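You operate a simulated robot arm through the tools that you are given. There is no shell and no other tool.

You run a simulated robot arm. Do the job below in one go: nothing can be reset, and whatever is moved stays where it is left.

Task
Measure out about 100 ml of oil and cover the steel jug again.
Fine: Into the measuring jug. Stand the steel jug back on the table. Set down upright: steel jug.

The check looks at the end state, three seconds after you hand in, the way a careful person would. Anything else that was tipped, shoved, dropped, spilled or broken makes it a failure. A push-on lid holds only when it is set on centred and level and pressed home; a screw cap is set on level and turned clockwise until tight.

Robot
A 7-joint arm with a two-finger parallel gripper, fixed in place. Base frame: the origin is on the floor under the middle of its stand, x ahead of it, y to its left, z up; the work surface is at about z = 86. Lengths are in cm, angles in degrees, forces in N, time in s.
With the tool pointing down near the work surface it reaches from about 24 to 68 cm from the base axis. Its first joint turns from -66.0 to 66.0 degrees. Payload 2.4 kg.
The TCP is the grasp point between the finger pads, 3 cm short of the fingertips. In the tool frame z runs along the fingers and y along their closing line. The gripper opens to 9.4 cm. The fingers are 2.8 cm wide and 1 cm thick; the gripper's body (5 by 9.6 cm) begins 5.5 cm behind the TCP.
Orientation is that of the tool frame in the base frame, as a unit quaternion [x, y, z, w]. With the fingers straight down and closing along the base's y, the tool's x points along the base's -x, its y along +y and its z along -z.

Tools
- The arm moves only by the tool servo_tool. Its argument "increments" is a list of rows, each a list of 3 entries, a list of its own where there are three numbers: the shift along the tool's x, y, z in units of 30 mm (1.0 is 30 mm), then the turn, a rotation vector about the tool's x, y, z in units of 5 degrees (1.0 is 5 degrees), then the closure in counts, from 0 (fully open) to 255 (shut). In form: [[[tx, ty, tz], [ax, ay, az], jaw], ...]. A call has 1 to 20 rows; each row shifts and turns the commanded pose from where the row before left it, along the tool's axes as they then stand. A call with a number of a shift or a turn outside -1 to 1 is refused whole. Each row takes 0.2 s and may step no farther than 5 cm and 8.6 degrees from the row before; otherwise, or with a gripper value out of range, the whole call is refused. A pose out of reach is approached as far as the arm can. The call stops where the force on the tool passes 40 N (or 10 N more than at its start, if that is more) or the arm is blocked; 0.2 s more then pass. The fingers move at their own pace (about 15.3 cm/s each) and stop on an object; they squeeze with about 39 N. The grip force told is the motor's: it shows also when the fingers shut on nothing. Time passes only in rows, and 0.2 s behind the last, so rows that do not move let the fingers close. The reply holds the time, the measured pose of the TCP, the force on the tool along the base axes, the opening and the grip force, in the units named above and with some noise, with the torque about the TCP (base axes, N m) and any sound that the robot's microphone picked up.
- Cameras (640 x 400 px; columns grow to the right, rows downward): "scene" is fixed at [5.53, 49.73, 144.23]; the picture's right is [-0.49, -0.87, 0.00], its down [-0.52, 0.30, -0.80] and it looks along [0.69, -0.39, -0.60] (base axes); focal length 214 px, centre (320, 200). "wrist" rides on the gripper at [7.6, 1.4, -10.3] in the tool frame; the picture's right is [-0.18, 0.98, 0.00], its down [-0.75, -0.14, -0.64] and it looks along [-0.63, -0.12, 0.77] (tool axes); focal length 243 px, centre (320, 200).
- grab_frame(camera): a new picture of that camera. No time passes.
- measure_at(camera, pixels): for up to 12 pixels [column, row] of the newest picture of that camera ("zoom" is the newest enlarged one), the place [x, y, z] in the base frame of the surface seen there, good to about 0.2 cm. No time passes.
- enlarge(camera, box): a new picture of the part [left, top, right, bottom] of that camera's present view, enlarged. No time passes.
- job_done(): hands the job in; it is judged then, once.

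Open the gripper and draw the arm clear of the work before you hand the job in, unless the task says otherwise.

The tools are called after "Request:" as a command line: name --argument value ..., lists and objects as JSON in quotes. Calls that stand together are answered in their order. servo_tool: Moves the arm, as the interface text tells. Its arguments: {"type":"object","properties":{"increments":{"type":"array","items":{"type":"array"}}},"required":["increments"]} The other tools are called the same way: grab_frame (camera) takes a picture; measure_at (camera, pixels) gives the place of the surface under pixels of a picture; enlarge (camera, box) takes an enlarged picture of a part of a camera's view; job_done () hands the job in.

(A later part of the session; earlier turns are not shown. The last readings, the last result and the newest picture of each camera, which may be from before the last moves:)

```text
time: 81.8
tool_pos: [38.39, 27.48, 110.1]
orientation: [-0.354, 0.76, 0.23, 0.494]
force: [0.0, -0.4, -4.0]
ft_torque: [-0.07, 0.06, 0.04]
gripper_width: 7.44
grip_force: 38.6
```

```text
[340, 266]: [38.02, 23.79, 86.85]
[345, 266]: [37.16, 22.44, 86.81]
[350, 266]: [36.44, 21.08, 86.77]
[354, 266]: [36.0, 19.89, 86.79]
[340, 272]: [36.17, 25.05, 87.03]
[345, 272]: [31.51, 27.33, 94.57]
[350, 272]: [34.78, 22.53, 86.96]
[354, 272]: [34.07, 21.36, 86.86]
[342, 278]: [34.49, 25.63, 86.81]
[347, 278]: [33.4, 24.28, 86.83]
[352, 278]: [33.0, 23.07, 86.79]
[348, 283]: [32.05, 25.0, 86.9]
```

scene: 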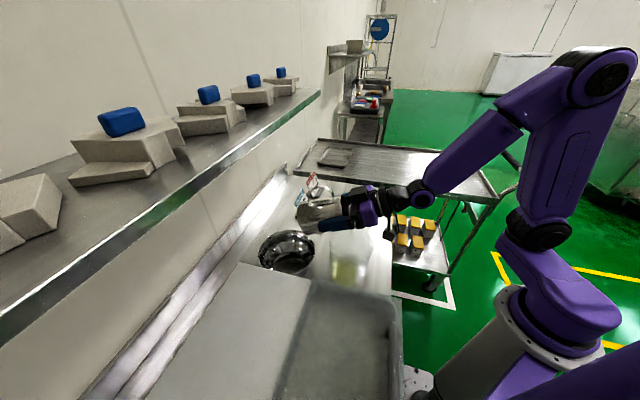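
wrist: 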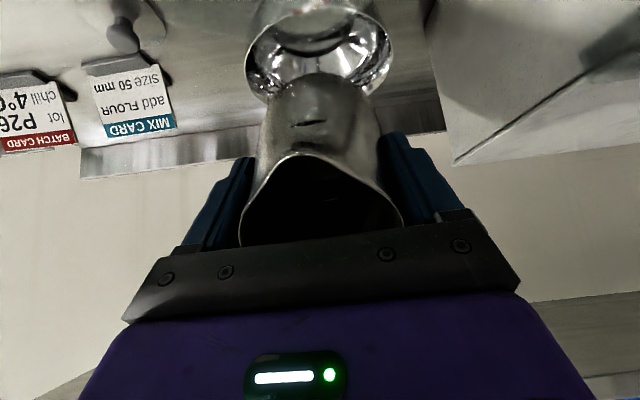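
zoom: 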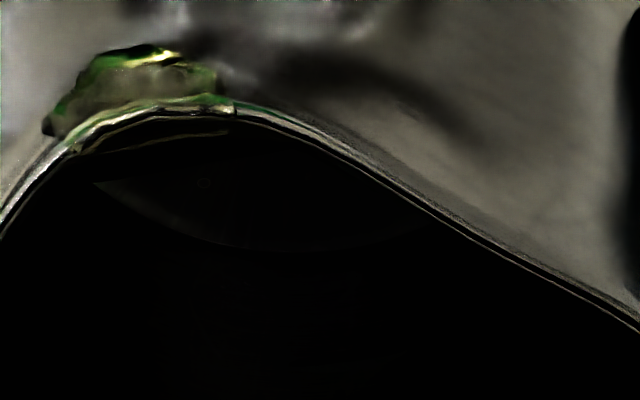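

The surface reads z≈86.84; with the inner floor near 86.4 that is about 30 ml (target surface ≈87.75). I tilt to 69° and hold 3 s.

Request:
servo_tool --increments '[[[0, 0, 0], [0, -0.3, 0], 255], [[0, 0, 0], [0, -0.3, 0], 255], [[0, 0, 0], [0, 0, 0], 255], [[0, 0, 0], [0, 0, 0], 255], [[0, 0, 0], [0, 0, 0], 255], [[0, 0, 0], [0, 0, 0], 255], [[0, 0, 0], [0, 0, 0], 255], [[0, 0, 0], [0, 0, 0], 255], [[0, 0, 0], [0, 0, 0], 255], [[0, 0, 0], [0, 0, 0], 255], [[0, 0, 0], [0, 0, 0], 255], [[0, 0, 0], [0, 0, 0], 255], [[0, 0, 0], [0, 0, 0], 255], [[0, 0, 0], [0, 0, 0], 255], [[0, 0, 0], [0, 0, 0], 255]]'

Request:
enlarge --camera "scene" --box '[310, 200, 400, 290]'

Request:
measure_at --camera "zoom" --pixels '[[240, 300], [260, 300], [280, 300], [300, 300], [240, 330], [260, 330], [280, 330], [300, 330], [250, 350], [270, 350], [290, 350], [280, 370]]'

Request:
enlarge --camera "wrist" --box '[270, 140, 380, 200]'

```text
time: 85.0
tool_pos: [38.36, 27.42, 110.03]
orientation: [-0.348, 0.747, 0.24, 0.513]
force: [-0.3, 0.3, -3.4]
ft_torque: [-0.06, 0.06, 0.0]
gripper_width: 7.44
grip_force: 38.9
```

```text
4.44 times, centred on (355, 245) of scene
```

zoom: 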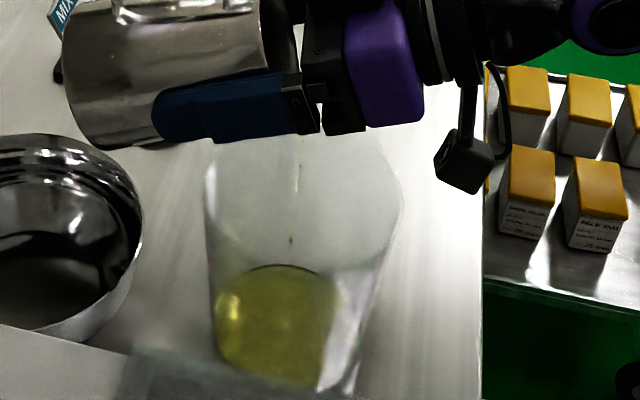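

```text
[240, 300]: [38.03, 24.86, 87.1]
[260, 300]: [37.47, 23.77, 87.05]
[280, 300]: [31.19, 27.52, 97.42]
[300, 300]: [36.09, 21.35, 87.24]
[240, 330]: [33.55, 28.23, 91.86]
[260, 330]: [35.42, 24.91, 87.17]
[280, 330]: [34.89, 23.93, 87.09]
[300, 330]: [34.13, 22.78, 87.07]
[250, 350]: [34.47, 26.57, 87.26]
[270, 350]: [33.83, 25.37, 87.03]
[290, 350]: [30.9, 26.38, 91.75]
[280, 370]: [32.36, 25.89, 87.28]
```

```text
5.82 times, centred on (325, 170) of wrist
```

zoom: 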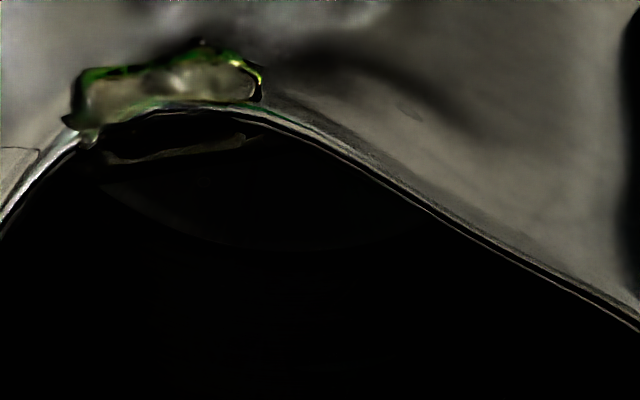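

The surface reads ≈87.14 (about 53 ml). I tilt to 72° and hold 3 s.

Request:
servo_tool --increments '[[[0, 0, 0], [0, -0.3, 0], 255], [[0, 0, 0], [0, -0.3, 0], 255], [[0, 0, 0], [0, 0, 0], 255], [[0, 0, 0], [0, 0, 0], 255], [[0, 0, 0], [0, 0, 0], 255], [[0, 0, 0], [0, 0, 0], 255], [[0, 0, 0], [0, 0, 0], 255], [[0, 0, 0], [0, 0, 0], 255], [[0, 0, 0], [0, 0, 0], 255], [[0, 0, 0], [0, 0, 0], 255], [[0, 0, 0], [0, 0, 0], 255], [[0, 0, 0], [0, 0, 0], 255], [[0, 0, 0], [0, 0, 0], 255], [[0, 0, 0], [0, 0, 0], 255], [[0, 0, 0], [0, 0, 0], 255]]'

Request:
enlarge --camera "scene" --box '[310, 200, 400, 290]'

Request:
measure_at --camera "zoom" --pixels '[[240, 300], [260, 300], [270, 310], [300, 300], [245, 325], [260, 330], [280, 330], [300, 330], [250, 350], [270, 350], [280, 320], [280, 370]]'

Request:
enlarge --camera "wrist" --box '[270, 140, 380, 200]'

```text
time: 88.2
tool_pos: [38.5, 27.51, 110.08]
orientation: [-0.342, 0.733, 0.248, 0.533]
force: [0.2, 0.5, -2.7]
ft_torque: [-0.07, 0.09, 0.03]
gripper_width: 7.44
grip_force: 38.9
```

```text
4.44 times, centred on (355, 245) of scene
```

zoom: 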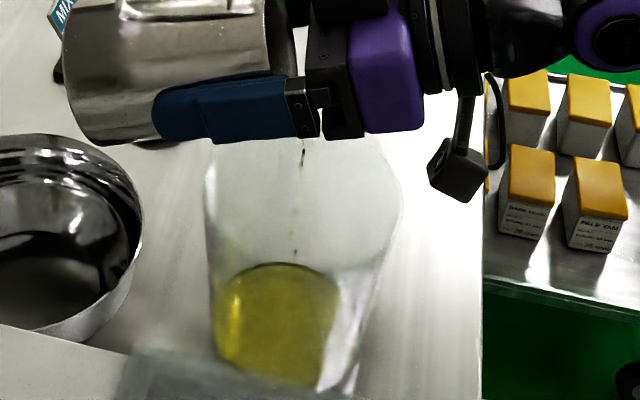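

```text
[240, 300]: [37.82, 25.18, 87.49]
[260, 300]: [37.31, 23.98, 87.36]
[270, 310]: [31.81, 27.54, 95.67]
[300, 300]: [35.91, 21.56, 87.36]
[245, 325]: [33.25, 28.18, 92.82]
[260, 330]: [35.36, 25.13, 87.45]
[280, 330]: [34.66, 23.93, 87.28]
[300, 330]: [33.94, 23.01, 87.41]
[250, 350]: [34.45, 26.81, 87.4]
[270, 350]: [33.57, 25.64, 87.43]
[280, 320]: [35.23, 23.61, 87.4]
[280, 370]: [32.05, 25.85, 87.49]
```

```text
5.82 times, centred on (325, 170) of wrist
```

zoom: 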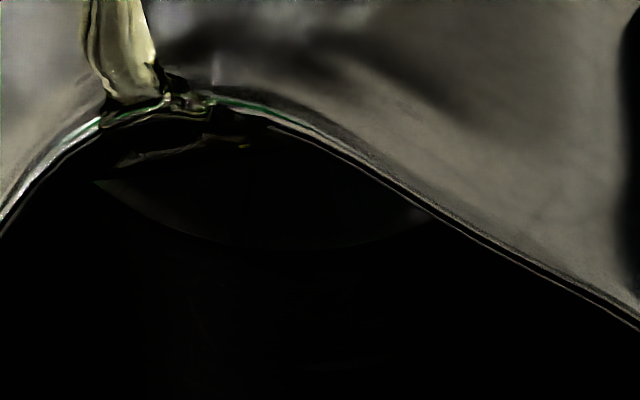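

The surface reads ≈87.41 (about 73 ml) with a thin stream still running. I hold 72° for 2 s more and measure again.

Request:
servo_tool --increments '[[[0, 0, 0], [0, 0, 0], 255], [[0, 0, 0], [0, 0, 0], 255], [[0, 0, 0], [0, 0, 0], 255], [[0, 0, 0], [0, 0, 0], 255], [[0, 0, 0], [0, 0, 0], 255], [[0, 0, 0], [0, 0, 0], 255], [[0, 0, 0], [0, 0, 0], 255], [[0, 0, 0], [0, 0, 0], 255], [[0, 0, 0], [0, 0, 0], 255], [[0, 0, 0], [0, 0, 0], 255]]'

Request:
enlarge --camera "scene" --box '[310, 200, 400, 290]'

Request:
measure_at --camera "zoom" --pixels '[[240, 300], [260, 300], [280, 290], [300, 300], [320, 290], [260, 330], [280, 330], [300, 330], [250, 350], [270, 350], [280, 320], [280, 370]]'

Request:
enlarge --camera "wrist" --box '[270, 140, 380, 200]'

```text
time: 90.4
tool_pos: [38.4, 27.48, 110.07]
orientation: [-0.342, 0.733, 0.249, 0.532]
force: [-0.3, 0.3, -2.5]
ft_torque: [-0.09, 0.07, -0.02]
gripper_width: 7.43
grip_force: 39.2
```

```text
4.44 times, centred on (355, 245) of scene
```

zoom: 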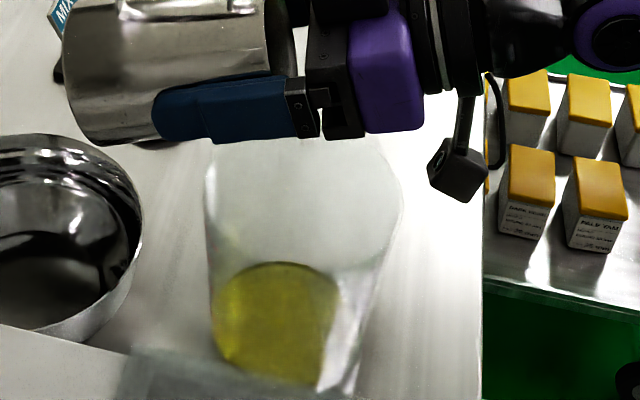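

```text
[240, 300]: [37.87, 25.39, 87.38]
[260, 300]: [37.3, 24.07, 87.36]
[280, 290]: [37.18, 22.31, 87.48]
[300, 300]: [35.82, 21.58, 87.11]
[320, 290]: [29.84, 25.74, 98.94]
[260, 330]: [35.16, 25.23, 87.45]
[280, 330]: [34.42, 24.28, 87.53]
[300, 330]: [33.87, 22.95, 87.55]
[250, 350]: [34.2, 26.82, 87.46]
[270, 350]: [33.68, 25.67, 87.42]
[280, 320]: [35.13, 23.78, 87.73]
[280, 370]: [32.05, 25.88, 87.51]
```

```text
5.82 times, centred on (325, 170) of wrist
```

zoom: 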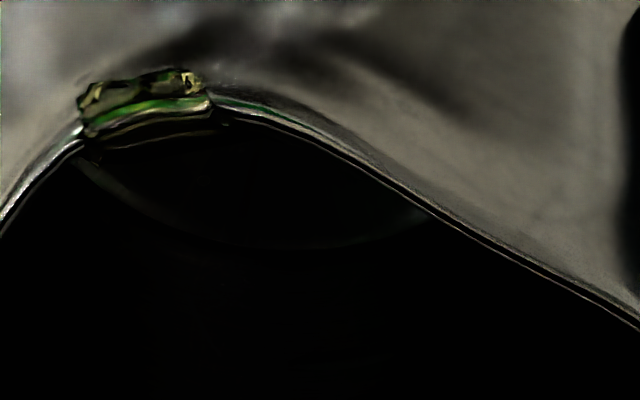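

The surface reads ≈87.45 (about 77 ml) and the flow has stopped. I take a few force readings for a weight cross-check.

Request:
servo_tool --increments '[[[0, 0, 0], [0, 0, 0], 255]]'

Request:
servo_tool --increments '[[[0, 0, 0], [0, 0, 0], 255]]'

Request:
servo_tool --increments '[[[0, 0, 0], [0, 0, 0], 255]]'

Request:
servo_tool --increments '[[[0, 0, 0], [0, 0, 0], 255]]'

Request:
servo_tool --increments '[[[0, 0, 0], [0, 0, 0], 255]]'

Request:
servo_tool --increments '[[[0, 0, 0], [0, 0, 0], 255]]'

Request:
enlarge --camera "scene" --box '[325, 235, 385, 290]'

Request:
measure_at --camera "zoom" --pixels '[[180, 160], [220, 160], [260, 160], [300, 160], [180, 200], [220, 200], [260, 200], [300, 200], [200, 240], [240, 240], [280, 240], [240, 280]]'

```text
time: 90.8
tool_pos: [38.37, 27.61, 110.12]
orientation: [-0.342, 0.734, 0.248, 0.533]
force: [0.2, 0.2, -3.1]
ft_torque: [-0.06, 0.03, 0.0]
gripper_width: 7.43
grip_force: 39.6
```

```text
time: 91.2
tool_pos: [38.39, 27.47, 109.98]
orientation: [-0.343, 0.733, 0.249, 0.532]
force: [-0.2, -0.1, -2.7]
ft_torque: [-0.05, 0.06, -0.03]
gripper_width: 7.43
grip_force: 39.4
```

```text
time: 91.6
tool_pos: [38.35, 27.41, 110.01]
orientation: [-0.343, 0.733, 0.249, 0.532]
force: [-0.4, -0.4, -2.4]
ft_torque: [-0.07, 0.03, 0.0]
gripper_width: 7.44
grip_force: 39.4
```

```text
time: 92.0
tool_pos: [38.38, 27.36, 110.12]
orientation: [-0.341, 0.733, 0.248, 0.533]
force: [-0.8, 0.1, -2.8]
ft_torque: [-0.1, 0.09, 0.02]
gripper_width: 7.45
grip_force: 39.2
```

```text
time: 92.4
tool_pos: [38.44, 27.42, 110.01]
orientation: [-0.341, 0.733, 0.248, 0.533]
force: [-0.6, 0.7, -3.7]
ft_torque: [-0.05, 0.09, -0.03]
gripper_width: 7.42
grip_force: 39.0
```

```text
time: 92.8
tool_pos: [38.41, 27.5, 109.98]
orientation: [-0.342, 0.733, 0.248, 0.533]
force: [1.3, -0.3, -2.6]
ft_torque: [-0.07, 0.08, 0.01]
gripper_width: 7.41
grip_force: 38.8
```

```text
7.27 times, centred on (355, 262) of scene
```

zoom: 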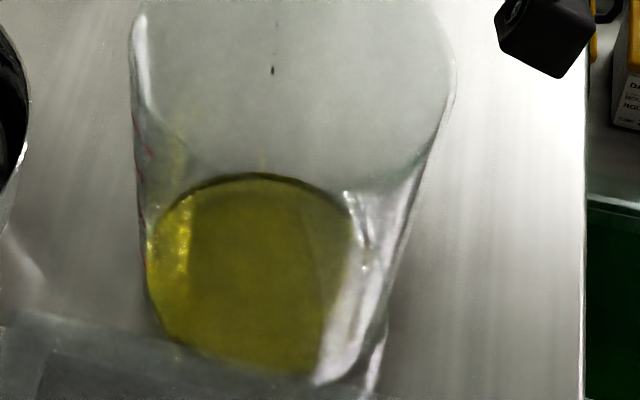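

```text
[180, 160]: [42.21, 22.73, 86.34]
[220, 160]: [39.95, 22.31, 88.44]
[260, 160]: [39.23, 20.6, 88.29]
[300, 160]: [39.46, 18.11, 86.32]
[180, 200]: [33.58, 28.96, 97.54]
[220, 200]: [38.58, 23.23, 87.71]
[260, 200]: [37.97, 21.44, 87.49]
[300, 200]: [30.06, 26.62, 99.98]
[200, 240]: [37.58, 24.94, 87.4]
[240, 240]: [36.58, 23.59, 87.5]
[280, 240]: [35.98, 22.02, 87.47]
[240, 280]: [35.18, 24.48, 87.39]
```

The force gives a rough 0.95 N loss while the level says ≈75 ml; both suggest somewhat less than 100 ml. I tilt only 2° more (74°), hold, and re-measure.

Request:
servo_tool --increments '[[[0, 0, 0], [0, -0.2, 0], 255], [[0, 0, 0], [0, -0.2, 0], 255], [[0, 0, 0], [0, 0, 0], 255], [[0, 0, 0], [0, 0, 0], 255], [[0, 0, 0], [0, 0, 0], 255], [[0, 0, 0], [0, 0, 0], 255], [[0, 0, 0], [0, 0, 0], 255], [[0, 0, 0], [0, 0, 0], 255], [[0, 0, 0], [0, 0, 0], 255], [[0, 0, 0], [0, 0, 0], 255], [[0, 0, 0], [0, 0, 0], 255], [[0, 0, 0], [0, 0, 0], 255], [[0, 0, 0], [0, 0, 0], 255], [[0, 0, 0], [0, 0, 0], 255], [[0, 0, 0], [0, 0, 0], 255], [[0, 0, 0], [0, 0, 0], 255]]'

Request:
enlarge --camera "scene" --box '[325, 235, 385, 290]'

Request:
measure_at --camera "zoom" --pixels '[[210, 210], [240, 210], [270, 210], [300, 215], [210, 240], [240, 240], [280, 240], [300, 250], [220, 280], [250, 280], [280, 280], [250, 310]]'

Request:
enlarge --camera "wrist" --box '[270, 140, 380, 200]'

```text
time: 96.2
tool_pos: [38.39, 27.51, 110.04]
orientation: [-0.338, 0.723, 0.255, 0.545]
force: [-0.7, 1.3, -3.3]
ft_torque: [-0.06, 0.1, 0.01]
gripper_width: 7.43
grip_force: 38.8
```

```text
7.27 times, centred on (355, 262) of scene
```

zoom: 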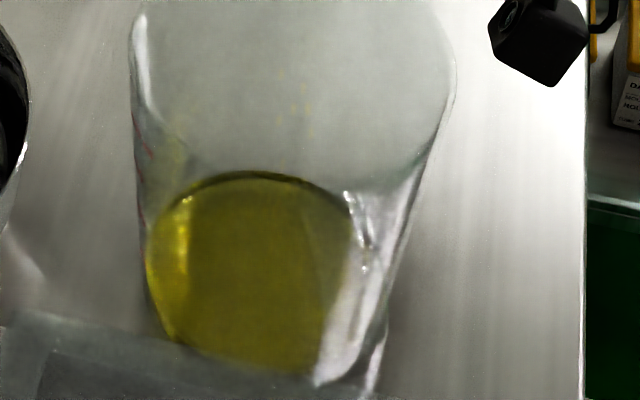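

```text
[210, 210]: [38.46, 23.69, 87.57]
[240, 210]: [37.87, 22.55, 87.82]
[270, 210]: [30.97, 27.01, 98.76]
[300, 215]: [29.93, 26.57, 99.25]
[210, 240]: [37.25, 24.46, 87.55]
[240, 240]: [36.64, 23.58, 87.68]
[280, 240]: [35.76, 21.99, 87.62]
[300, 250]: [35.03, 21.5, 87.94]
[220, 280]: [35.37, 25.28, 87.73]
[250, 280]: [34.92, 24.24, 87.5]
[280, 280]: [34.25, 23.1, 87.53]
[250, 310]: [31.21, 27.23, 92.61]
```

```text
5.82 times, centred on (325, 170) of wrist
```

zoom: 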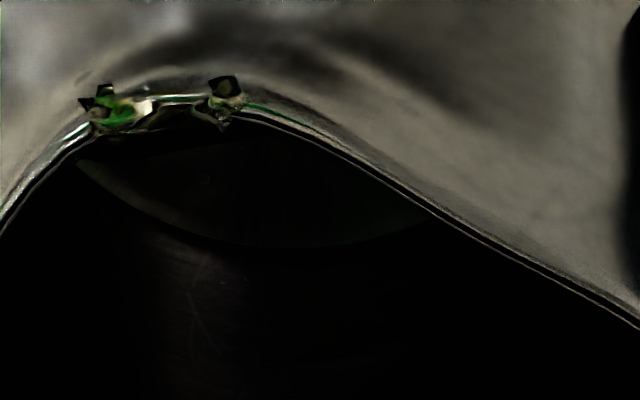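

The surface now reads ≈87.65 (roughly 90 ml) and the flow has nearly stopped. I tilt the jug back upright in place over the measuring jug to check the level left inside it.

Request:
servo_tool --increments '[[[0, 0, 0], [0, 0.7, 0], 255], [[0, 0, 0], [0, 0.8, 0], 255], [[0, 0, 0], [0, 0.8, 0], 255], [[0, 0, 0], [0, 0.8, 0], 255], [[0, 0, 0], [0, 0.8, 0], 255], [[0, 0, 0], [0, 0.8, 0], 255], [[0, 0, 0], [0, 0.8, 0], 255], [[0, 0, 0], [0, 0.8, 0], 255], [[0, 0, 0], [0, 0.8, 0], 255], [[0, 0, 0], [0, 0.8, 0], 255], [[0, 0, 0], [0, 0.8, 0], 255], [[0, 0, 0], [0, 0.8, 0], 255], [[0, 0, 0], [0, 0.8, 0], 255], [[0, 0, 0], [0, 0.8, 0], 255], [[0, 0, 0], [0, 0.8, 0], 255], [[0, 0, 0], [0, 0.8, 0], 255], [[0, 0, 0], [0, 0.8, 0], 255], [[0, 0, 0], [0, 0.8, 0], 255], [[0, 0, 0], [0, -0.3, 0], 255], [[0, 0, 0], [0, 0, 0], 255]]'

Request:
servo_tool --increments '[[[0, 0, 0], [0, 0.8, 0], 255], [[0, 0, 0], [0, 0, 0], 255], [[0, 0, 0], [0, 0, 0], 255], [[0, 0, 0], [0, 0, 0], 255]]'

Request:
grab_frame --camera "wrist"

Request:
enlarge --camera "scene" --box '[280, 160, 400, 290]'

```text
time: 100.4
tool_pos: [38.44, 27.47, 110.04]
orientation: [-0.422, 0.906, 0.015, 0.032]
force: [0.0, 1.2, -3.1]
ft_torque: [0.0, 0.02, 0.03]
gripper_width: 7.42
grip_force: 38.9
```

```text
time: 101.4
tool_pos: [38.43, 27.39, 109.94]
orientation: [-0.422, 0.906, 0.001, 0.0]
force: [0.2, -0.1, -3.2]
ft_torque: [0.0, 0.06, 0.02]
gripper_width: 7.4
grip_force: 38.8
```

```text
taken
```

wrist: 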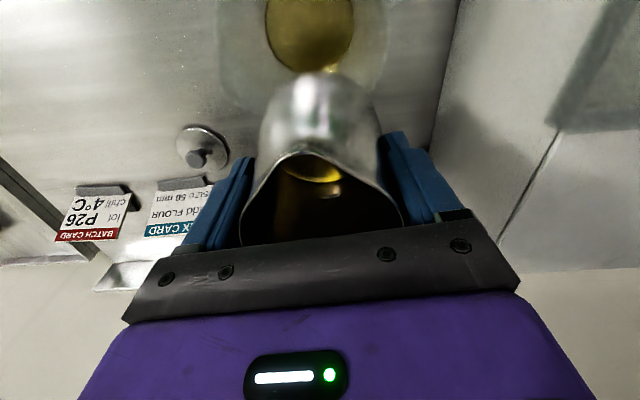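

```text
3.08 times, centred on (340, 225) of scene
```

zoom: 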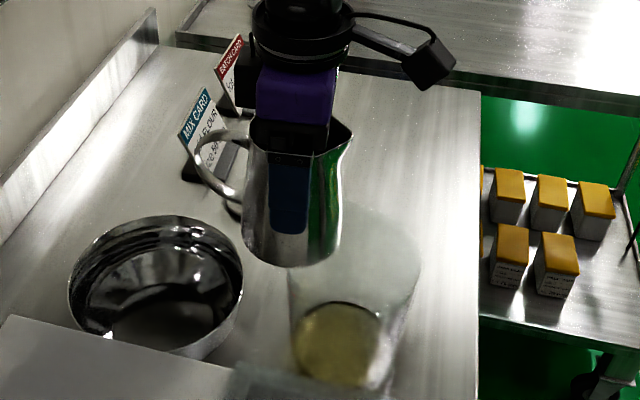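

The wrist view shows both the pool in the measuring jug (310,35) and the oil remaining in the steel jug (312,168). I enlarge and measure both.

Request:
measure_at --camera "wrist" --pixels '[[285, 20], [300, 20], [315, 20], [330, 20], [340, 20], [285, 40], [300, 40], [315, 40], [330, 40], [300, 55], [312, 10], [320, 55]]'

Request:
enlarge --camera "wrist" --box '[260, 140, 370, 210]'

Request:
measure_at --camera "zoom" --pixels '[[200, 150], [230, 140], [260, 130], [290, 140], [320, 150], [350, 150], [260, 160], [290, 165], [320, 170], [230, 165], [380, 160], [250, 80]]'

```text
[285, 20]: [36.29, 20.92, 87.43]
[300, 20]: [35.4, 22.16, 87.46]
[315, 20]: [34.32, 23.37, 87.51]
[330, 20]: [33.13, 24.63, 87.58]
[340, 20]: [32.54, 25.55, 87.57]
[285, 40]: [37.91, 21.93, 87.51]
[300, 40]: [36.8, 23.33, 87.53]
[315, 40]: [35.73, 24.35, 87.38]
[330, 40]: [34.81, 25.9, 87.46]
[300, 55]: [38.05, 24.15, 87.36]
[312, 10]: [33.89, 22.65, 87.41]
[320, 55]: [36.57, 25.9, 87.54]
```

```text
5.71 times, centred on (315, 175) of wrist
```

zoom: 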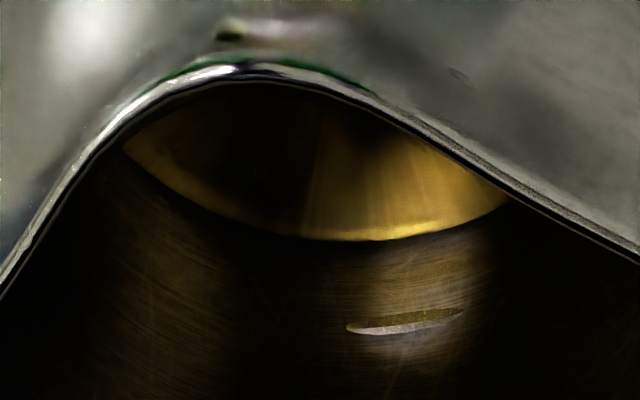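

```text
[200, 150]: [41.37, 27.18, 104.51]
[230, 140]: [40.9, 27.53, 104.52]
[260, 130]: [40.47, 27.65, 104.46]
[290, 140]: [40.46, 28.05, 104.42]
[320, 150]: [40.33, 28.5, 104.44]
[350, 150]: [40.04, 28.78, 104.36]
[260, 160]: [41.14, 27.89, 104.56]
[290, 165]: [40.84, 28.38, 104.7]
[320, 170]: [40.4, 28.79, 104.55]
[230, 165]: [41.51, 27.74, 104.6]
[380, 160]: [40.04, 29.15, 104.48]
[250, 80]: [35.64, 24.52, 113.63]
```

By wrist the pool is at 87.48 (≈78 ml), and the steel jug's level dropped 1.63 cm (≈77 ml): the two agree. About 22 ml are still missing, so I tilt again, first to 72°.

Request:
servo_tool --increments '[[[0, 0, 0], [0, -0.8, 0], 255], [[0, 0, 0], [0, -0.8, 0], 255], [[0, 0, 0], [0, -0.8, 0], 255], [[0, 0, 0], [0, -0.8, 0], 255], [[0, 0, 0], [0, -0.8, 0], 255], [[0, 0, 0], [0, -0.8, 0], 255], [[0, 0, 0], [0, -0.8, 0], 255], [[0, 0, 0], [0, -0.8, 0], 255], [[0, 0, 0], [0, -0.8, 0], 255], [[0, 0, 0], [0, -0.8, 0], 255], [[0, 0, 0], [0, -0.8, 0], 255], [[0, 0, 0], [0, -0.8, 0], 255], [[0, 0, 0], [0, -0.8, 0], 255], [[0, 0, 0], [0, -0.8, 0], 255], [[0, 0, 0], [0, -0.8, 0], 255], [[0, 0, 0], [0, -0.8, 0], 255], [[0, 0, 0], [0, -0.8, 0], 255], [[0, 0, 0], [0, -0.8, 0], 255], [[0, 0, 0], [0, 0, 0], 255]]'

Request:
servo_tool --increments '[[[0, 0, 0], [0, -0.3, 0], 255], [[0, 0, 0], [0, -0.3, 0], 255], [[0, 0, 0], [0, -0.3, 0], 255], [[0, 0, 0], [0, 0, 0], 255], [[0, 0, 0], [0, 0, 0], 255], [[0, 0, 0], [0, 0, 0], 255], [[0, 0, 0], [0, 0, 0], 255], [[0, 0, 0], [0, 0, 0], 255], [[0, 0, 0], [0, 0, 0], 255], [[0, 0, 0], [0, 0, 0], 255], [[0, 0, 0], [0, 0, 0], 255], [[0, 0, 0], [0, 0, 0], 255], [[0, 0, 0], [0, 0, 0], 255], [[0, 0, 0], [0, 0, 0], 255]]'

Request:
enlarge --camera "scene" --box '[325, 235, 385, 290]'

Request:
measure_at --camera "zoom" --pixels '[[210, 210], [240, 210], [265, 230], [190, 250], [210, 240], [240, 240], [280, 240], [300, 250], [220, 280], [250, 280], [280, 280], [230, 300]]'

Request:
enlarge --camera "wrist" --box '[270, 140, 380, 200]'

```text
time: 105.4
tool_pos: [38.38, 27.42, 109.97]
orientation: [-0.342, 0.733, 0.249, 0.533]
force: [0.1, 0.6, -2.9]
ft_torque: [-0.08, 0.05, 0.01]
gripper_width: 7.45
grip_force: 39.2
```

```text
time: 108.4
tool_pos: [38.41, 27.39, 109.94]
orientation: [-0.331, 0.712, 0.261, 0.562]
force: [0.1, 0.2, -2.6]
ft_torque: [-0.07, 0.04, 0.02]
gripper_width: 7.42
grip_force: 39.1
```

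```text
7.27 times, centred on (355, 262) of scene
```

zoom: 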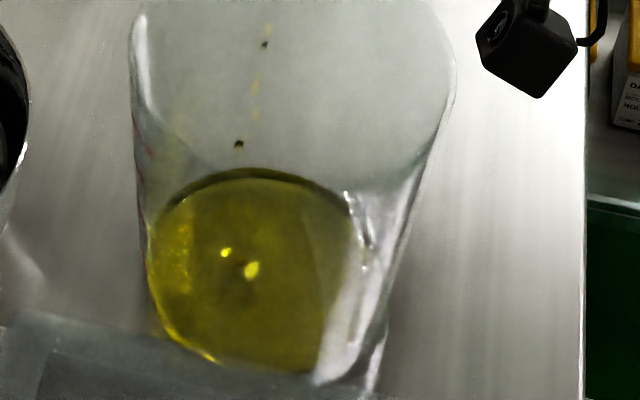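

```text
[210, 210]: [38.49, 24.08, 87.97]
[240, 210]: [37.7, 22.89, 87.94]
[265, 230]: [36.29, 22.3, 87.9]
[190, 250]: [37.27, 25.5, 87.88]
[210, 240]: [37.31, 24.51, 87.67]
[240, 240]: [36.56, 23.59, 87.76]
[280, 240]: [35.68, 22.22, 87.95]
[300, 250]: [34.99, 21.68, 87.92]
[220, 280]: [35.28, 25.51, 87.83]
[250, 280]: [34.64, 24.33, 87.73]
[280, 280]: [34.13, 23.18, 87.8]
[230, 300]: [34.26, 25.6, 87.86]
```

```text
5.82 times, centred on (325, 170) of wrist
```

zoom: 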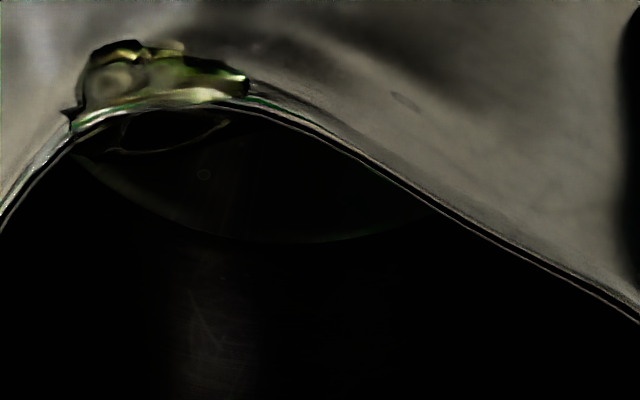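

The scene reading is 87.85 (≈92 ml after its +0.18 bias) and it is still dripping at 76.6°. I hold 1.4 s more and measure again.

Request:
servo_tool --increments '[[[0, 0, 0], [0, 0, 0], 255], [[0, 0, 0], [0, 0, 0], 255], [[0, 0, 0], [0, 0, 0], 255], [[0, 0, 0], [0, 0, 0], 255], [[0, 0, 0], [0, 0, 0], 255], [[0, 0, 0], [0, 0, 0], 255]]'

Request:
enlarge --camera "scene" --box '[325, 235, 385, 290]'

Request:
measure_at --camera "zoom" --pixels '[[210, 210], [240, 210], [265, 230], [190, 250], [210, 240], [240, 240], [280, 240], [300, 250], [220, 280], [250, 280], [280, 280], [230, 300]]'

Request:
enlarge --camera "wrist" --box '[270, 140, 380, 200]'

```text
time: 109.8
tool_pos: [38.48, 27.5, 110.07]
orientation: [-0.331, 0.712, 0.261, 0.561]
force: [-0.4, -1.5, -2.0]
ft_torque: [-0.01, 0.09, 0.0]
gripper_width: 7.43
grip_force: 39.1
```

```text
7.27 times, centred on (355, 262) of scene
```

zoom: 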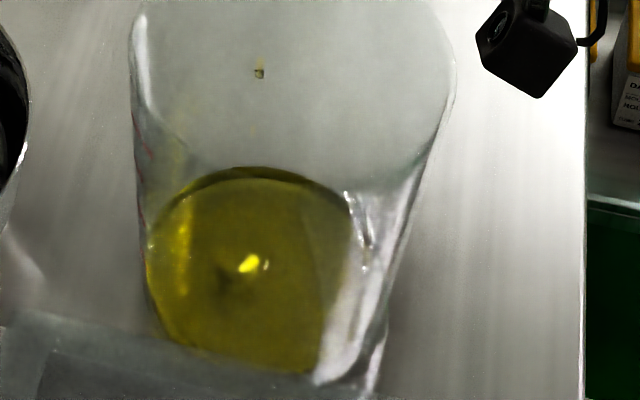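

```text
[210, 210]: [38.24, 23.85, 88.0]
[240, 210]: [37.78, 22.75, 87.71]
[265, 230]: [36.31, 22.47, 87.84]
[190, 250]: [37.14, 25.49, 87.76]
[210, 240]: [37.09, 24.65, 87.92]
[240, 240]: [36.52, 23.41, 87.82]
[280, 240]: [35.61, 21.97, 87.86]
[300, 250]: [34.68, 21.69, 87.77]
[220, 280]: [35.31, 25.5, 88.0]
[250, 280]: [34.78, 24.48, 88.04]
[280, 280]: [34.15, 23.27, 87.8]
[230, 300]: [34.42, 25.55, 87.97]
```

```text
5.82 times, centred on (325, 170) of wrist
```

zoom: 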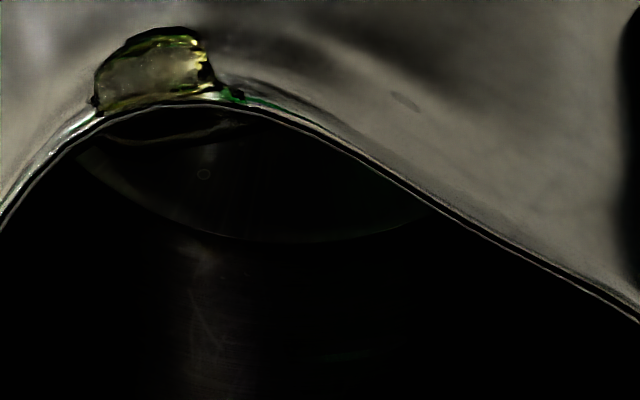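

Scene reading 87.87 (≈95 ml) with only drips left. I tilt back upright in place for the precise wrist measurement.

Request:
servo_tool --increments '[[[0, 0, 0], [0, 0.6, 0], 255], [[0, 0, 0], [0, 0.8, 0], 255], [[0, 0, 0], [0, 0.8, 0], 255], [[0, 0, 0], [0, 0.8, 0], 255], [[0, 0, 0], [0, 0.8, 0], 255], [[0, 0, 0], [0, 0.8, 0], 255], [[0, 0, 0], [0, 0.8, 0], 255], [[0, 0, 0], [0, 0.8, 0], 255], [[0, 0, 0], [0, 0.8, 0], 255], [[0, 0, 0], [0, 0.8, 0], 255], [[0, 0, 0], [0, 0.8, 0], 255], [[0, 0, 0], [0, 0.8, 0], 255], [[0, 0, 0], [0, 0.8, 0], 255], [[0, 0, 0], [0, 0.8, 0], 255], [[0, 0, 0], [0, 0.8, 0], 255], [[0, 0, 0], [0, 0.8, 0], 255], [[0, 0, 0], [0, 0.8, 0], 255], [[0, 0, 0], [0, 0.8, 0], 255], [[0, 0, 0], [0, 0.8, 0], 255], [[0, 0, 0], [0, 0.3, 0], 255]]'

Request:
servo_tool --increments '[[[0, 0, 0], [0, 0, 0], 255], [[0, 0, 0], [0, 0, 0], 255], [[0, 0, 0], [0, 0, 0], 255], [[0, 0, 0], [0, 0, 0], 255]]'

Request:
grab_frame --camera "wrist"

Request:
measure_at --camera "wrist" --pixels '[[285, 20], [300, 20], [315, 20], [330, 20], [340, 20], [285, 40], [300, 40], [315, 40], [330, 40], [300, 55], [312, 10], [320, 55]]'

Request:
enlarge --camera "wrist" --box '[260, 140, 370, 210]'

Request:
measure_at --camera "zoom" --pixels '[[200, 140], [230, 140], [260, 130], [290, 140], [320, 150], [350, 150], [260, 150], [290, 155], [320, 160], [230, 155], [380, 160], [250, 80]]'

```text
time: 114.0
tool_pos: [38.43, 27.49, 109.98]
orientation: [-0.423, 0.906, -0.001, -0.001]
force: [-0.8, -0.7, -2.9]
ft_torque: [-0.03, -0.02, 0.0]
gripper_width: 7.39
grip_force: 38.7
```

```text
time: 115.0
tool_pos: [38.46, 27.53, 110.09]
orientation: [-0.423, 0.906, 0.001, 0.0]
force: [-0.6, 0.1, -2.3]
ft_torque: [-0.01, 0.01, -0.01]
gripper_width: 7.41
grip_force: 38.9
```

```text
taken
```

wrist: 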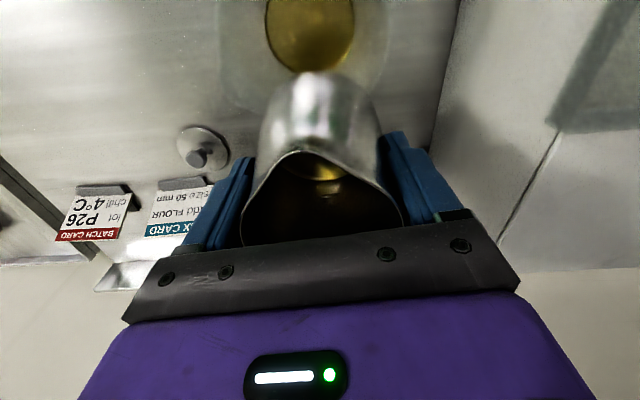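

```text
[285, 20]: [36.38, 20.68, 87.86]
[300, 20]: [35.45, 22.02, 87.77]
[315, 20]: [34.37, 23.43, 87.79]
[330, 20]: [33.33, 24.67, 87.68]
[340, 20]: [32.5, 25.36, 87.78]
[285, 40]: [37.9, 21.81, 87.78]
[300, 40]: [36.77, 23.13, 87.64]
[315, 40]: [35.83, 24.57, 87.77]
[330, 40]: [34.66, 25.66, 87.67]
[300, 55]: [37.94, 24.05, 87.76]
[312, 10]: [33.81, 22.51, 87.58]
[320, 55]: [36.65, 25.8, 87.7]
```

```text
5.71 times, centred on (315, 175) of wrist
```

zoom: 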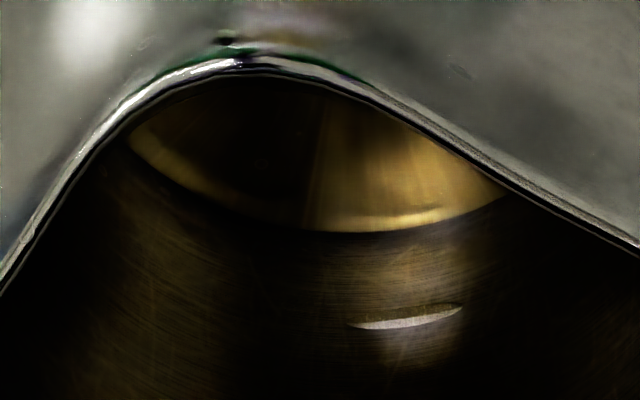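

```text
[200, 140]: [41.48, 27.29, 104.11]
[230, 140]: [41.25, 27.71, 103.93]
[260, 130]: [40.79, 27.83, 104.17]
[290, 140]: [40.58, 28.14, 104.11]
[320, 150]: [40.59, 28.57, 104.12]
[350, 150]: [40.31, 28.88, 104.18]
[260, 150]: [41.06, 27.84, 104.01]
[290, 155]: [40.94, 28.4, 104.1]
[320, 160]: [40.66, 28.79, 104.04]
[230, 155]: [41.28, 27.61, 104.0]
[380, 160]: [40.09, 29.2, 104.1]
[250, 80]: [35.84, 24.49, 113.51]
```

The pool now reads 87.73 and the steel jug's level has dropped 2.09 cm; both give ≈97–98 ml, so the measure is right. Before moving away I inspect the lip for a hanging drop.

Request:
enlarge --camera "wrist" --box '[280, 100, 345, 165]'

Request:
enlarge --camera "scene" --box '[310, 180, 370, 250]'

```text
6.15 times, centred on (312, 132) of wrist
```

zoom: 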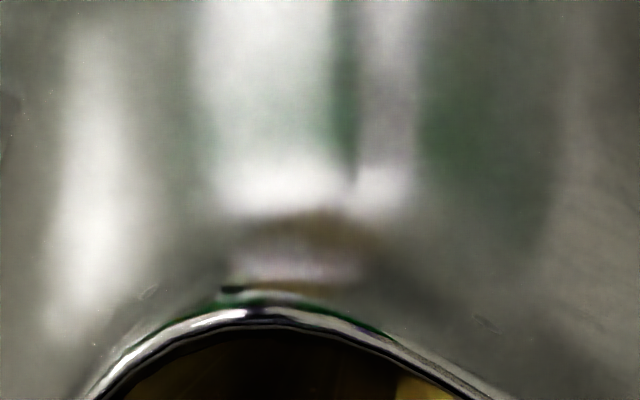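

```text
5.71 times, centred on (340, 215) of scene
```

zoom: 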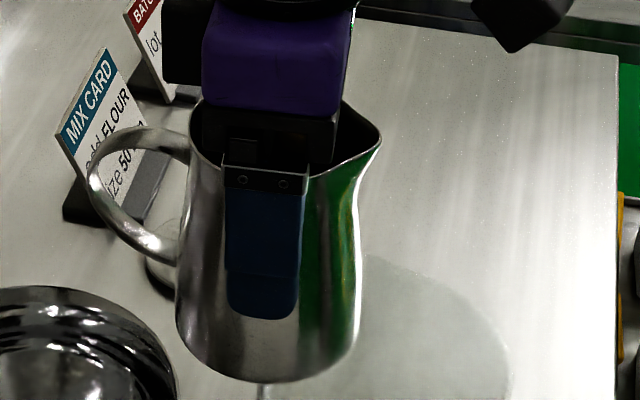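

The lip is clean (the brown patch is the pool's reflection). I raise the jug to z≈114 and carry it back to its original place at (51.85, 4.95).

Request:
servo_tool --increments '[[[0, 0, -0.3], [0, 0, 0], 255], [[0, 0, -0.6], [0, 0, 0], 255], [[0, 0, -0.4], [0, 0, 0], 255], [[0.096, -0.275, 0], [0, 0, 0], 255], [[0.225, -0.643, 0], [0, 0, 0], 255], [[0.321, -0.918, 0], [0, 0, 0], 255], [[0.321, -0.918, 0], [0, 0, 0], 255], [[0.321, -0.918, 0], [0, 0, 0], 255], [[0.321, -0.918, 0], [0, 0, 0], 255], [[0.321, -0.918, 0], [0, 0, 0], 255], [[0.321, -0.918, 0], [0, 0, 0], 255], [[0.321, -0.918, 0], [0, 0, 0], 255], [[0.225, -0.643, 0], [0, 0, 0], 255], [[0.096, -0.275, 0], [0, 0, 0], 255], [[0, 0, 0], [0, 0, 0], 255]]'

Request:
grab_frame --camera "scene"

Request:
enlarge --camera "scene" --box '[280, 150, 420, 290]'

```text
time: 118.2
tool_pos: [51.72, 4.95, 113.95]
orientation: [-0.423, 0.906, 0.0, 0.0]
force: [0.1, -0.3, -3.3]
ft_torque: [-0.03, 0.03, 0.01]
gripper_width: 7.41
grip_force: 39.3
```

```text
taken
```

scene: 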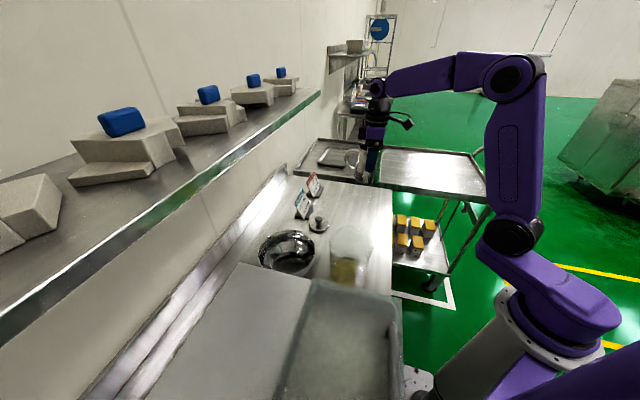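

```text
2.86 times, centred on (350, 220) of scene
```

zoom: 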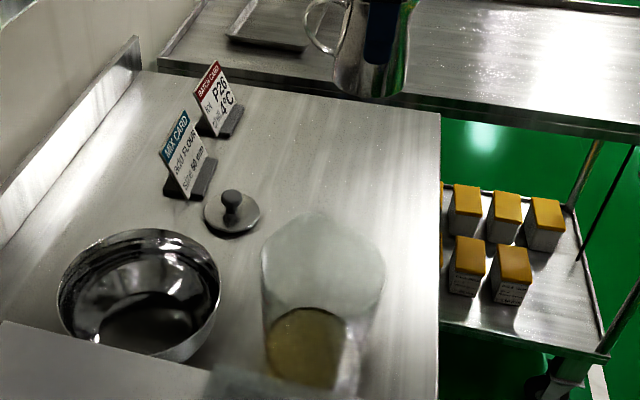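

No drips show along the path and the table looks clean. I lower the jug to about 1 cm above the table.

Request:
servo_tool --increments '[[[0, 0, 0.4], [0, 0, 0], 255], [[0, 0, 0.8], [0, 0, 0], 255], [[0, 0, 1], [0, 0, 0], 255], [[0, 0, 1], [0, 0, 0], 255], [[0, 0, 1], [0, 0, 0], 255], [[0, 0, 1], [0, 0, 0], 255], [[0, 0, 0.7], [0, 0, 0], 255], [[0, 0, 0.4], [0, 0, 0], 255], [[0, 0, 0.2], [0, 0, 0], 255], [[0, 0, 0], [0, 0, 0], 255]]'

Request:
enlarge --camera "scene" --box '[335, 160, 395, 230]'

```text
time: 120.4
tool_pos: [51.77, 4.89, 94.44]
orientation: [-0.422, 0.907, 0.0, 0.0]
force: [-0.2, -0.2, -2.1]
ft_torque: [0.02, 0.03, 0.04]
gripper_width: 7.4
grip_force: 38.9
```

```text
5.71 times, centred on (365, 195) of scene
```

zoom: 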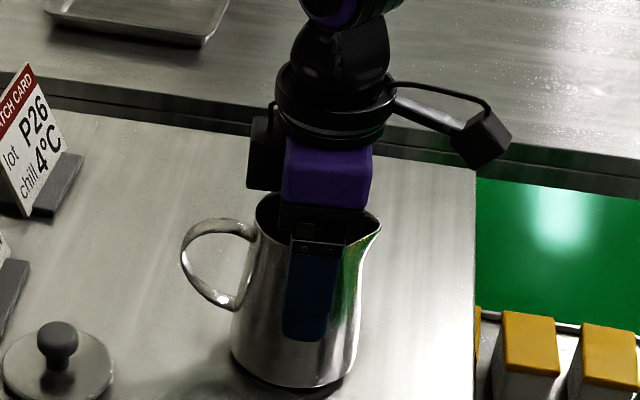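

About 1 cm to go. I lower in small steps and watch for the contact force.

Request:
servo_tool --increments '[[[0, 0, 0.1], [0, 0, 0], 255], [[0, 0, 0.1], [0, 0, 0], 255]]'

Request:
servo_tool --increments '[[[0, 0, 0.05], [0, 0, 0], 255], [[0, 0, 0.04], [0, 0, 0], 255]]'

Request:
servo_tool --increments '[[[0, 0, 0.03], [0, 0, 0], 255], [[0, 0, 0.03], [0, 0, 0], 255]]'

```text
time: 121.0
tool_pos: [51.79, 5.02, 93.88]
orientation: [-0.423, 0.906, 0.0, 0.001]
force: [0.4, -0.1, -3.2]
ft_torque: [0.0, -0.01, -0.01]
gripper_width: 7.42
grip_force: 39.1
```

```text
time: 121.6
tool_pos: [51.71, 5.01, 93.61]
orientation: [-0.423, 0.906, -0.001, 0.001]
force: [-9.2, -0.6, 26.6]
ft_torque: [0.68, -0.16, 0.21]
gripper_width: 7.42
grip_force: 39.3
```

```text
time: 122.2
tool_pos: [51.67, 5.07, 93.59]
orientation: [-0.422, 0.906, -0.001, 0.002]
force: [-6.0, -0.5, 31.6]
ft_torque: [0.14, 0.22, 0.05]
gripper_width: 7.44
grip_force: 38.7
```

The jug is on the table; the hand now presses with about 30 N. I ease up by 1.5 mm to relieve it before releasing.

Request:
servo_tool --increments '[[[0, 0, -0.03], [0, 0, 0], 255], [[0, 0, -0.03], [0, 0, 0], 255]]'

Request:
enlarge --camera "scene" --box '[335, 160, 395, 230]'

```text
time: 122.8
tool_pos: [51.78, 5.01, 93.34]
orientation: [-0.423, 0.906, 0.0, 0.001]
force: [2.2, 1.6, 5.3]
ft_torque: [0.24, -0.47, 0.07]
gripper_width: 7.43
grip_force: 39.5
```

```text
5.71 times, centred on (365, 195) of scene
```

zoom: 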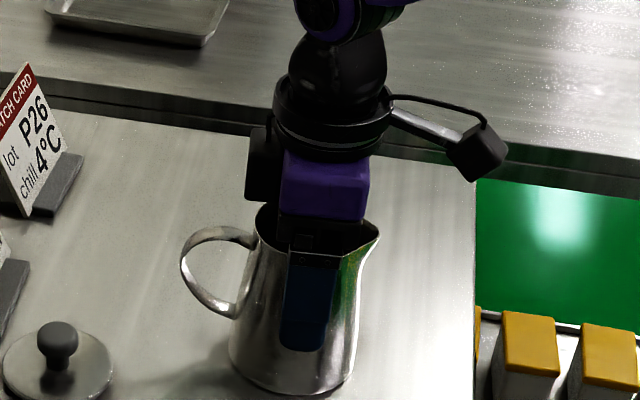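

Only about 5 N remain and the jug stands upright. I ease up slightly more and open the fingers step by step, then rise straight up.

Request:
servo_tool --increments '[[[0, 0, -0.01], [0, 0, 0], 255], [[0, 0, 0], [0, 0, 0], 45], [[0, 0, 0], [0, 0, 0], 30], [[0, 0, 0], [0, 0, 0], 10], [[0, 0, 0], [0, 0, 0], 0], [[0, 0, 0], [0, 0, 0], 0]]'

Request:
enlarge --camera "scene" --box '[335, 160, 395, 230]'

Request:
grab_frame --camera "wrist"

```text
time: 124.2
tool_pos: [51.66, 4.86, 93.59]
orientation: [-0.423, 0.906, 0.0, 0.0]
force: [0.2, 0.3, -0.5]
ft_torque: [0.0, 0.01, -0.03]
gripper_width: 9.39
grip_force: 0.0
```

```text
5.71 times, centred on (365, 195) of scene
```

zoom: 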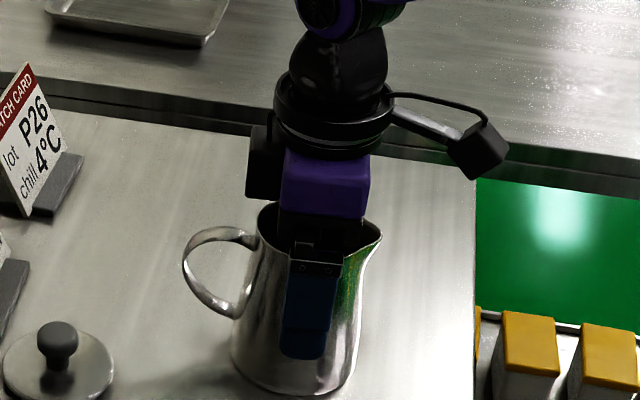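

```text
taken
```

wrist: 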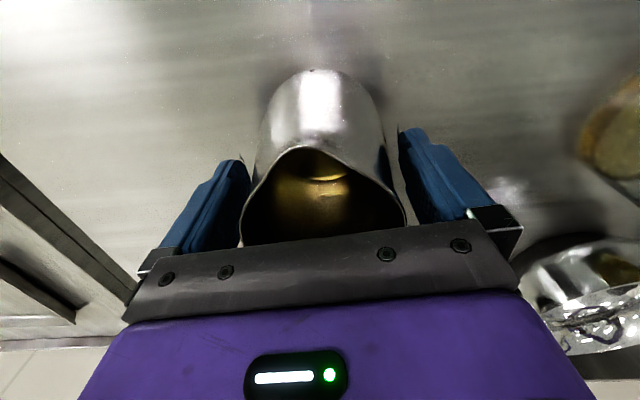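

The jug is free and stands upright. I rise straight up to z≈111.5.

Request:
servo_tool --increments '[[[0, 0, -0.2], [0, 0, 0], 0], [[0, 0, -0.5], [0, 0, 0], 0], [[0, 0, -0.9], [0, 0, 0], 0], [[0, 0, -1], [0, 0, 0], 0], [[0, 0, -1], [0, 0, 0], 0], [[0, 0, -1], [0, 0, 0], 0], [[0, 0, -1], [0, 0, 0], 0], [[0, 0, -0.4], [0, 0, 0], 0], [[0, 0, 0], [0, 0, 0], 0]]'

Request:
grab_frame --camera "wrist"

Request:
enlarge --camera "wrist" --box '[265, 35, 405, 145]'

Request:
enlarge --camera "scene" --box '[250, 170, 410, 300]'

```text
time: 126.2
tool_pos: [51.85, 4.94, 111.56]
orientation: [-0.422, 0.906, 0.0, 0.0]
force: [-0.3, 0.6, -0.6]
ft_torque: [0.0, -0.01, -0.01]
gripper_width: 9.42
grip_force: 0.1
```

```text
taken
```

wrist: 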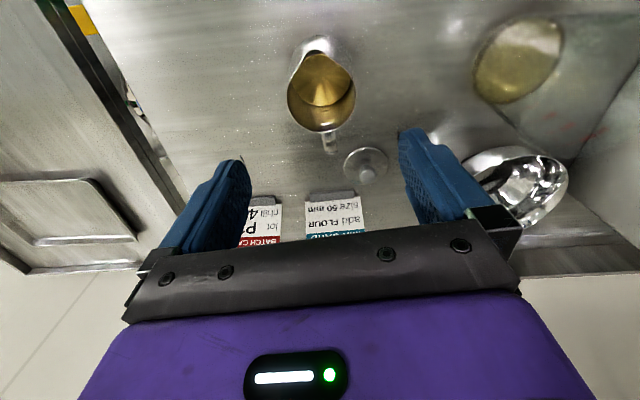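

```text
3.64 times, centred on (335, 90) of wrist
```

zoom: 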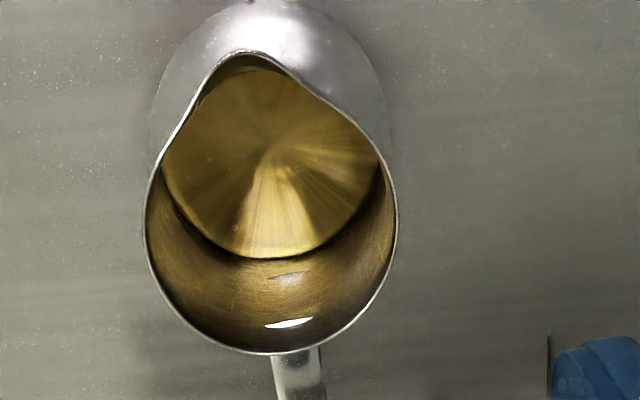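

```text
3.08 times, centred on (330, 235) of scene
```

zoom: 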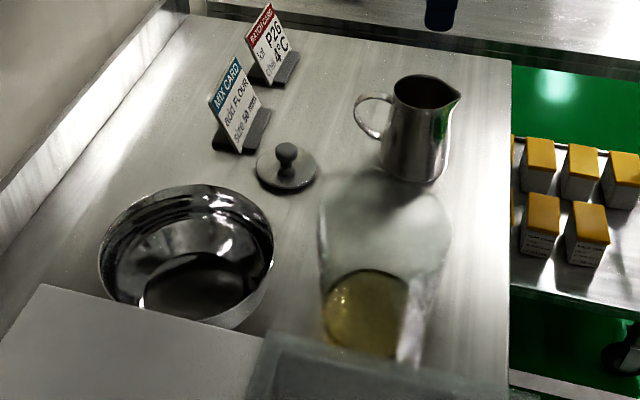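

The jug stands upright with its rim in full view, and the table is clean. I measure rim points, the remaining oil level and the pool.

Request:
measure_at --camera "zoom" --pixels '[[145, 225], [397, 215], [270, 353], [165, 295], [375, 290], [153, 180], [388, 178], [250, 50], [250, 150], [280, 200], [300, 150], [320, 345]]'

Request:
measure_at --camera "wrist" --pixels '[[500, 40], [510, 55], [520, 70], [530, 45], [500, 80], [520, 35], [540, 50], [490, 65], [365, 172], [366, 160], [350, 165], [382, 165]]'

```text
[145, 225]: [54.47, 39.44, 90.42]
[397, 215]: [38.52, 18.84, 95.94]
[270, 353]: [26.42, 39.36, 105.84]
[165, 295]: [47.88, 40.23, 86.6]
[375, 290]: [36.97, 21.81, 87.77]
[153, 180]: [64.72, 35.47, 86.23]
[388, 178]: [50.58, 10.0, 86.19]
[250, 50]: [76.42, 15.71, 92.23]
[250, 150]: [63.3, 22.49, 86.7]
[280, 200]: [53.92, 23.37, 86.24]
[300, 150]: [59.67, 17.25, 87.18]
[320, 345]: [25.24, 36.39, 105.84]
```

```text
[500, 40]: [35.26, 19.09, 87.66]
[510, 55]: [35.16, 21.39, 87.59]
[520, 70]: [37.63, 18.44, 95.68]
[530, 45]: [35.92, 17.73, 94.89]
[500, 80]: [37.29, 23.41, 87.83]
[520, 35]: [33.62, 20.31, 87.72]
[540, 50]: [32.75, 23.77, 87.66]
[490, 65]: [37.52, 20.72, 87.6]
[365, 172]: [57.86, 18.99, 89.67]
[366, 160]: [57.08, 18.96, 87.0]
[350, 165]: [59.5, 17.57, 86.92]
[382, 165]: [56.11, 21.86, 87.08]
```

The "zoom" readings applied to the newer scene zoom, so I redo the wrist enlargement and measure the rim there.

Request:
enlarge --camera "wrist" --box '[265, 35, 405, 145]'

Request:
measure_at --camera "zoom" --pixels '[[145, 225], [397, 215], [270, 353], [163, 295], [377, 288], [152, 180], [390, 180], [250, 51], [250, 150], [280, 200], [300, 150], [320, 345]]'

```text
3.64 times, centred on (335, 90) of wrist
```

zoom: 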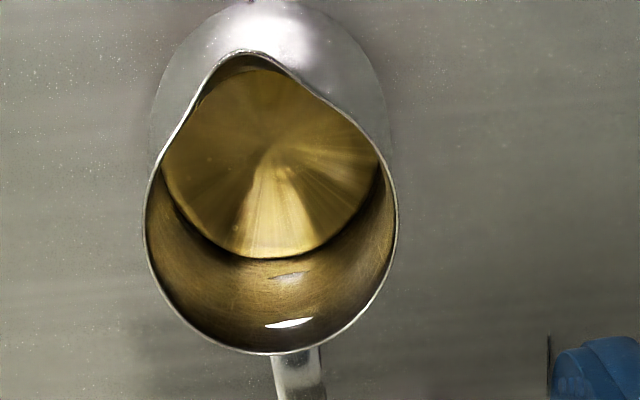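

```text
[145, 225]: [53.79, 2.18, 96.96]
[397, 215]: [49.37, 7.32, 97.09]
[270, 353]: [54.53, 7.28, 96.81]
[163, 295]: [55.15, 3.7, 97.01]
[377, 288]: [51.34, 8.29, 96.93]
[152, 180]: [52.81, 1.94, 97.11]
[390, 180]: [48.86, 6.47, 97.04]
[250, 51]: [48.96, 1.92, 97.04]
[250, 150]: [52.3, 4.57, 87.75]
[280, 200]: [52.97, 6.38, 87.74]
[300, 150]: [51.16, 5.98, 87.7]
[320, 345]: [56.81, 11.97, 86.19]
```

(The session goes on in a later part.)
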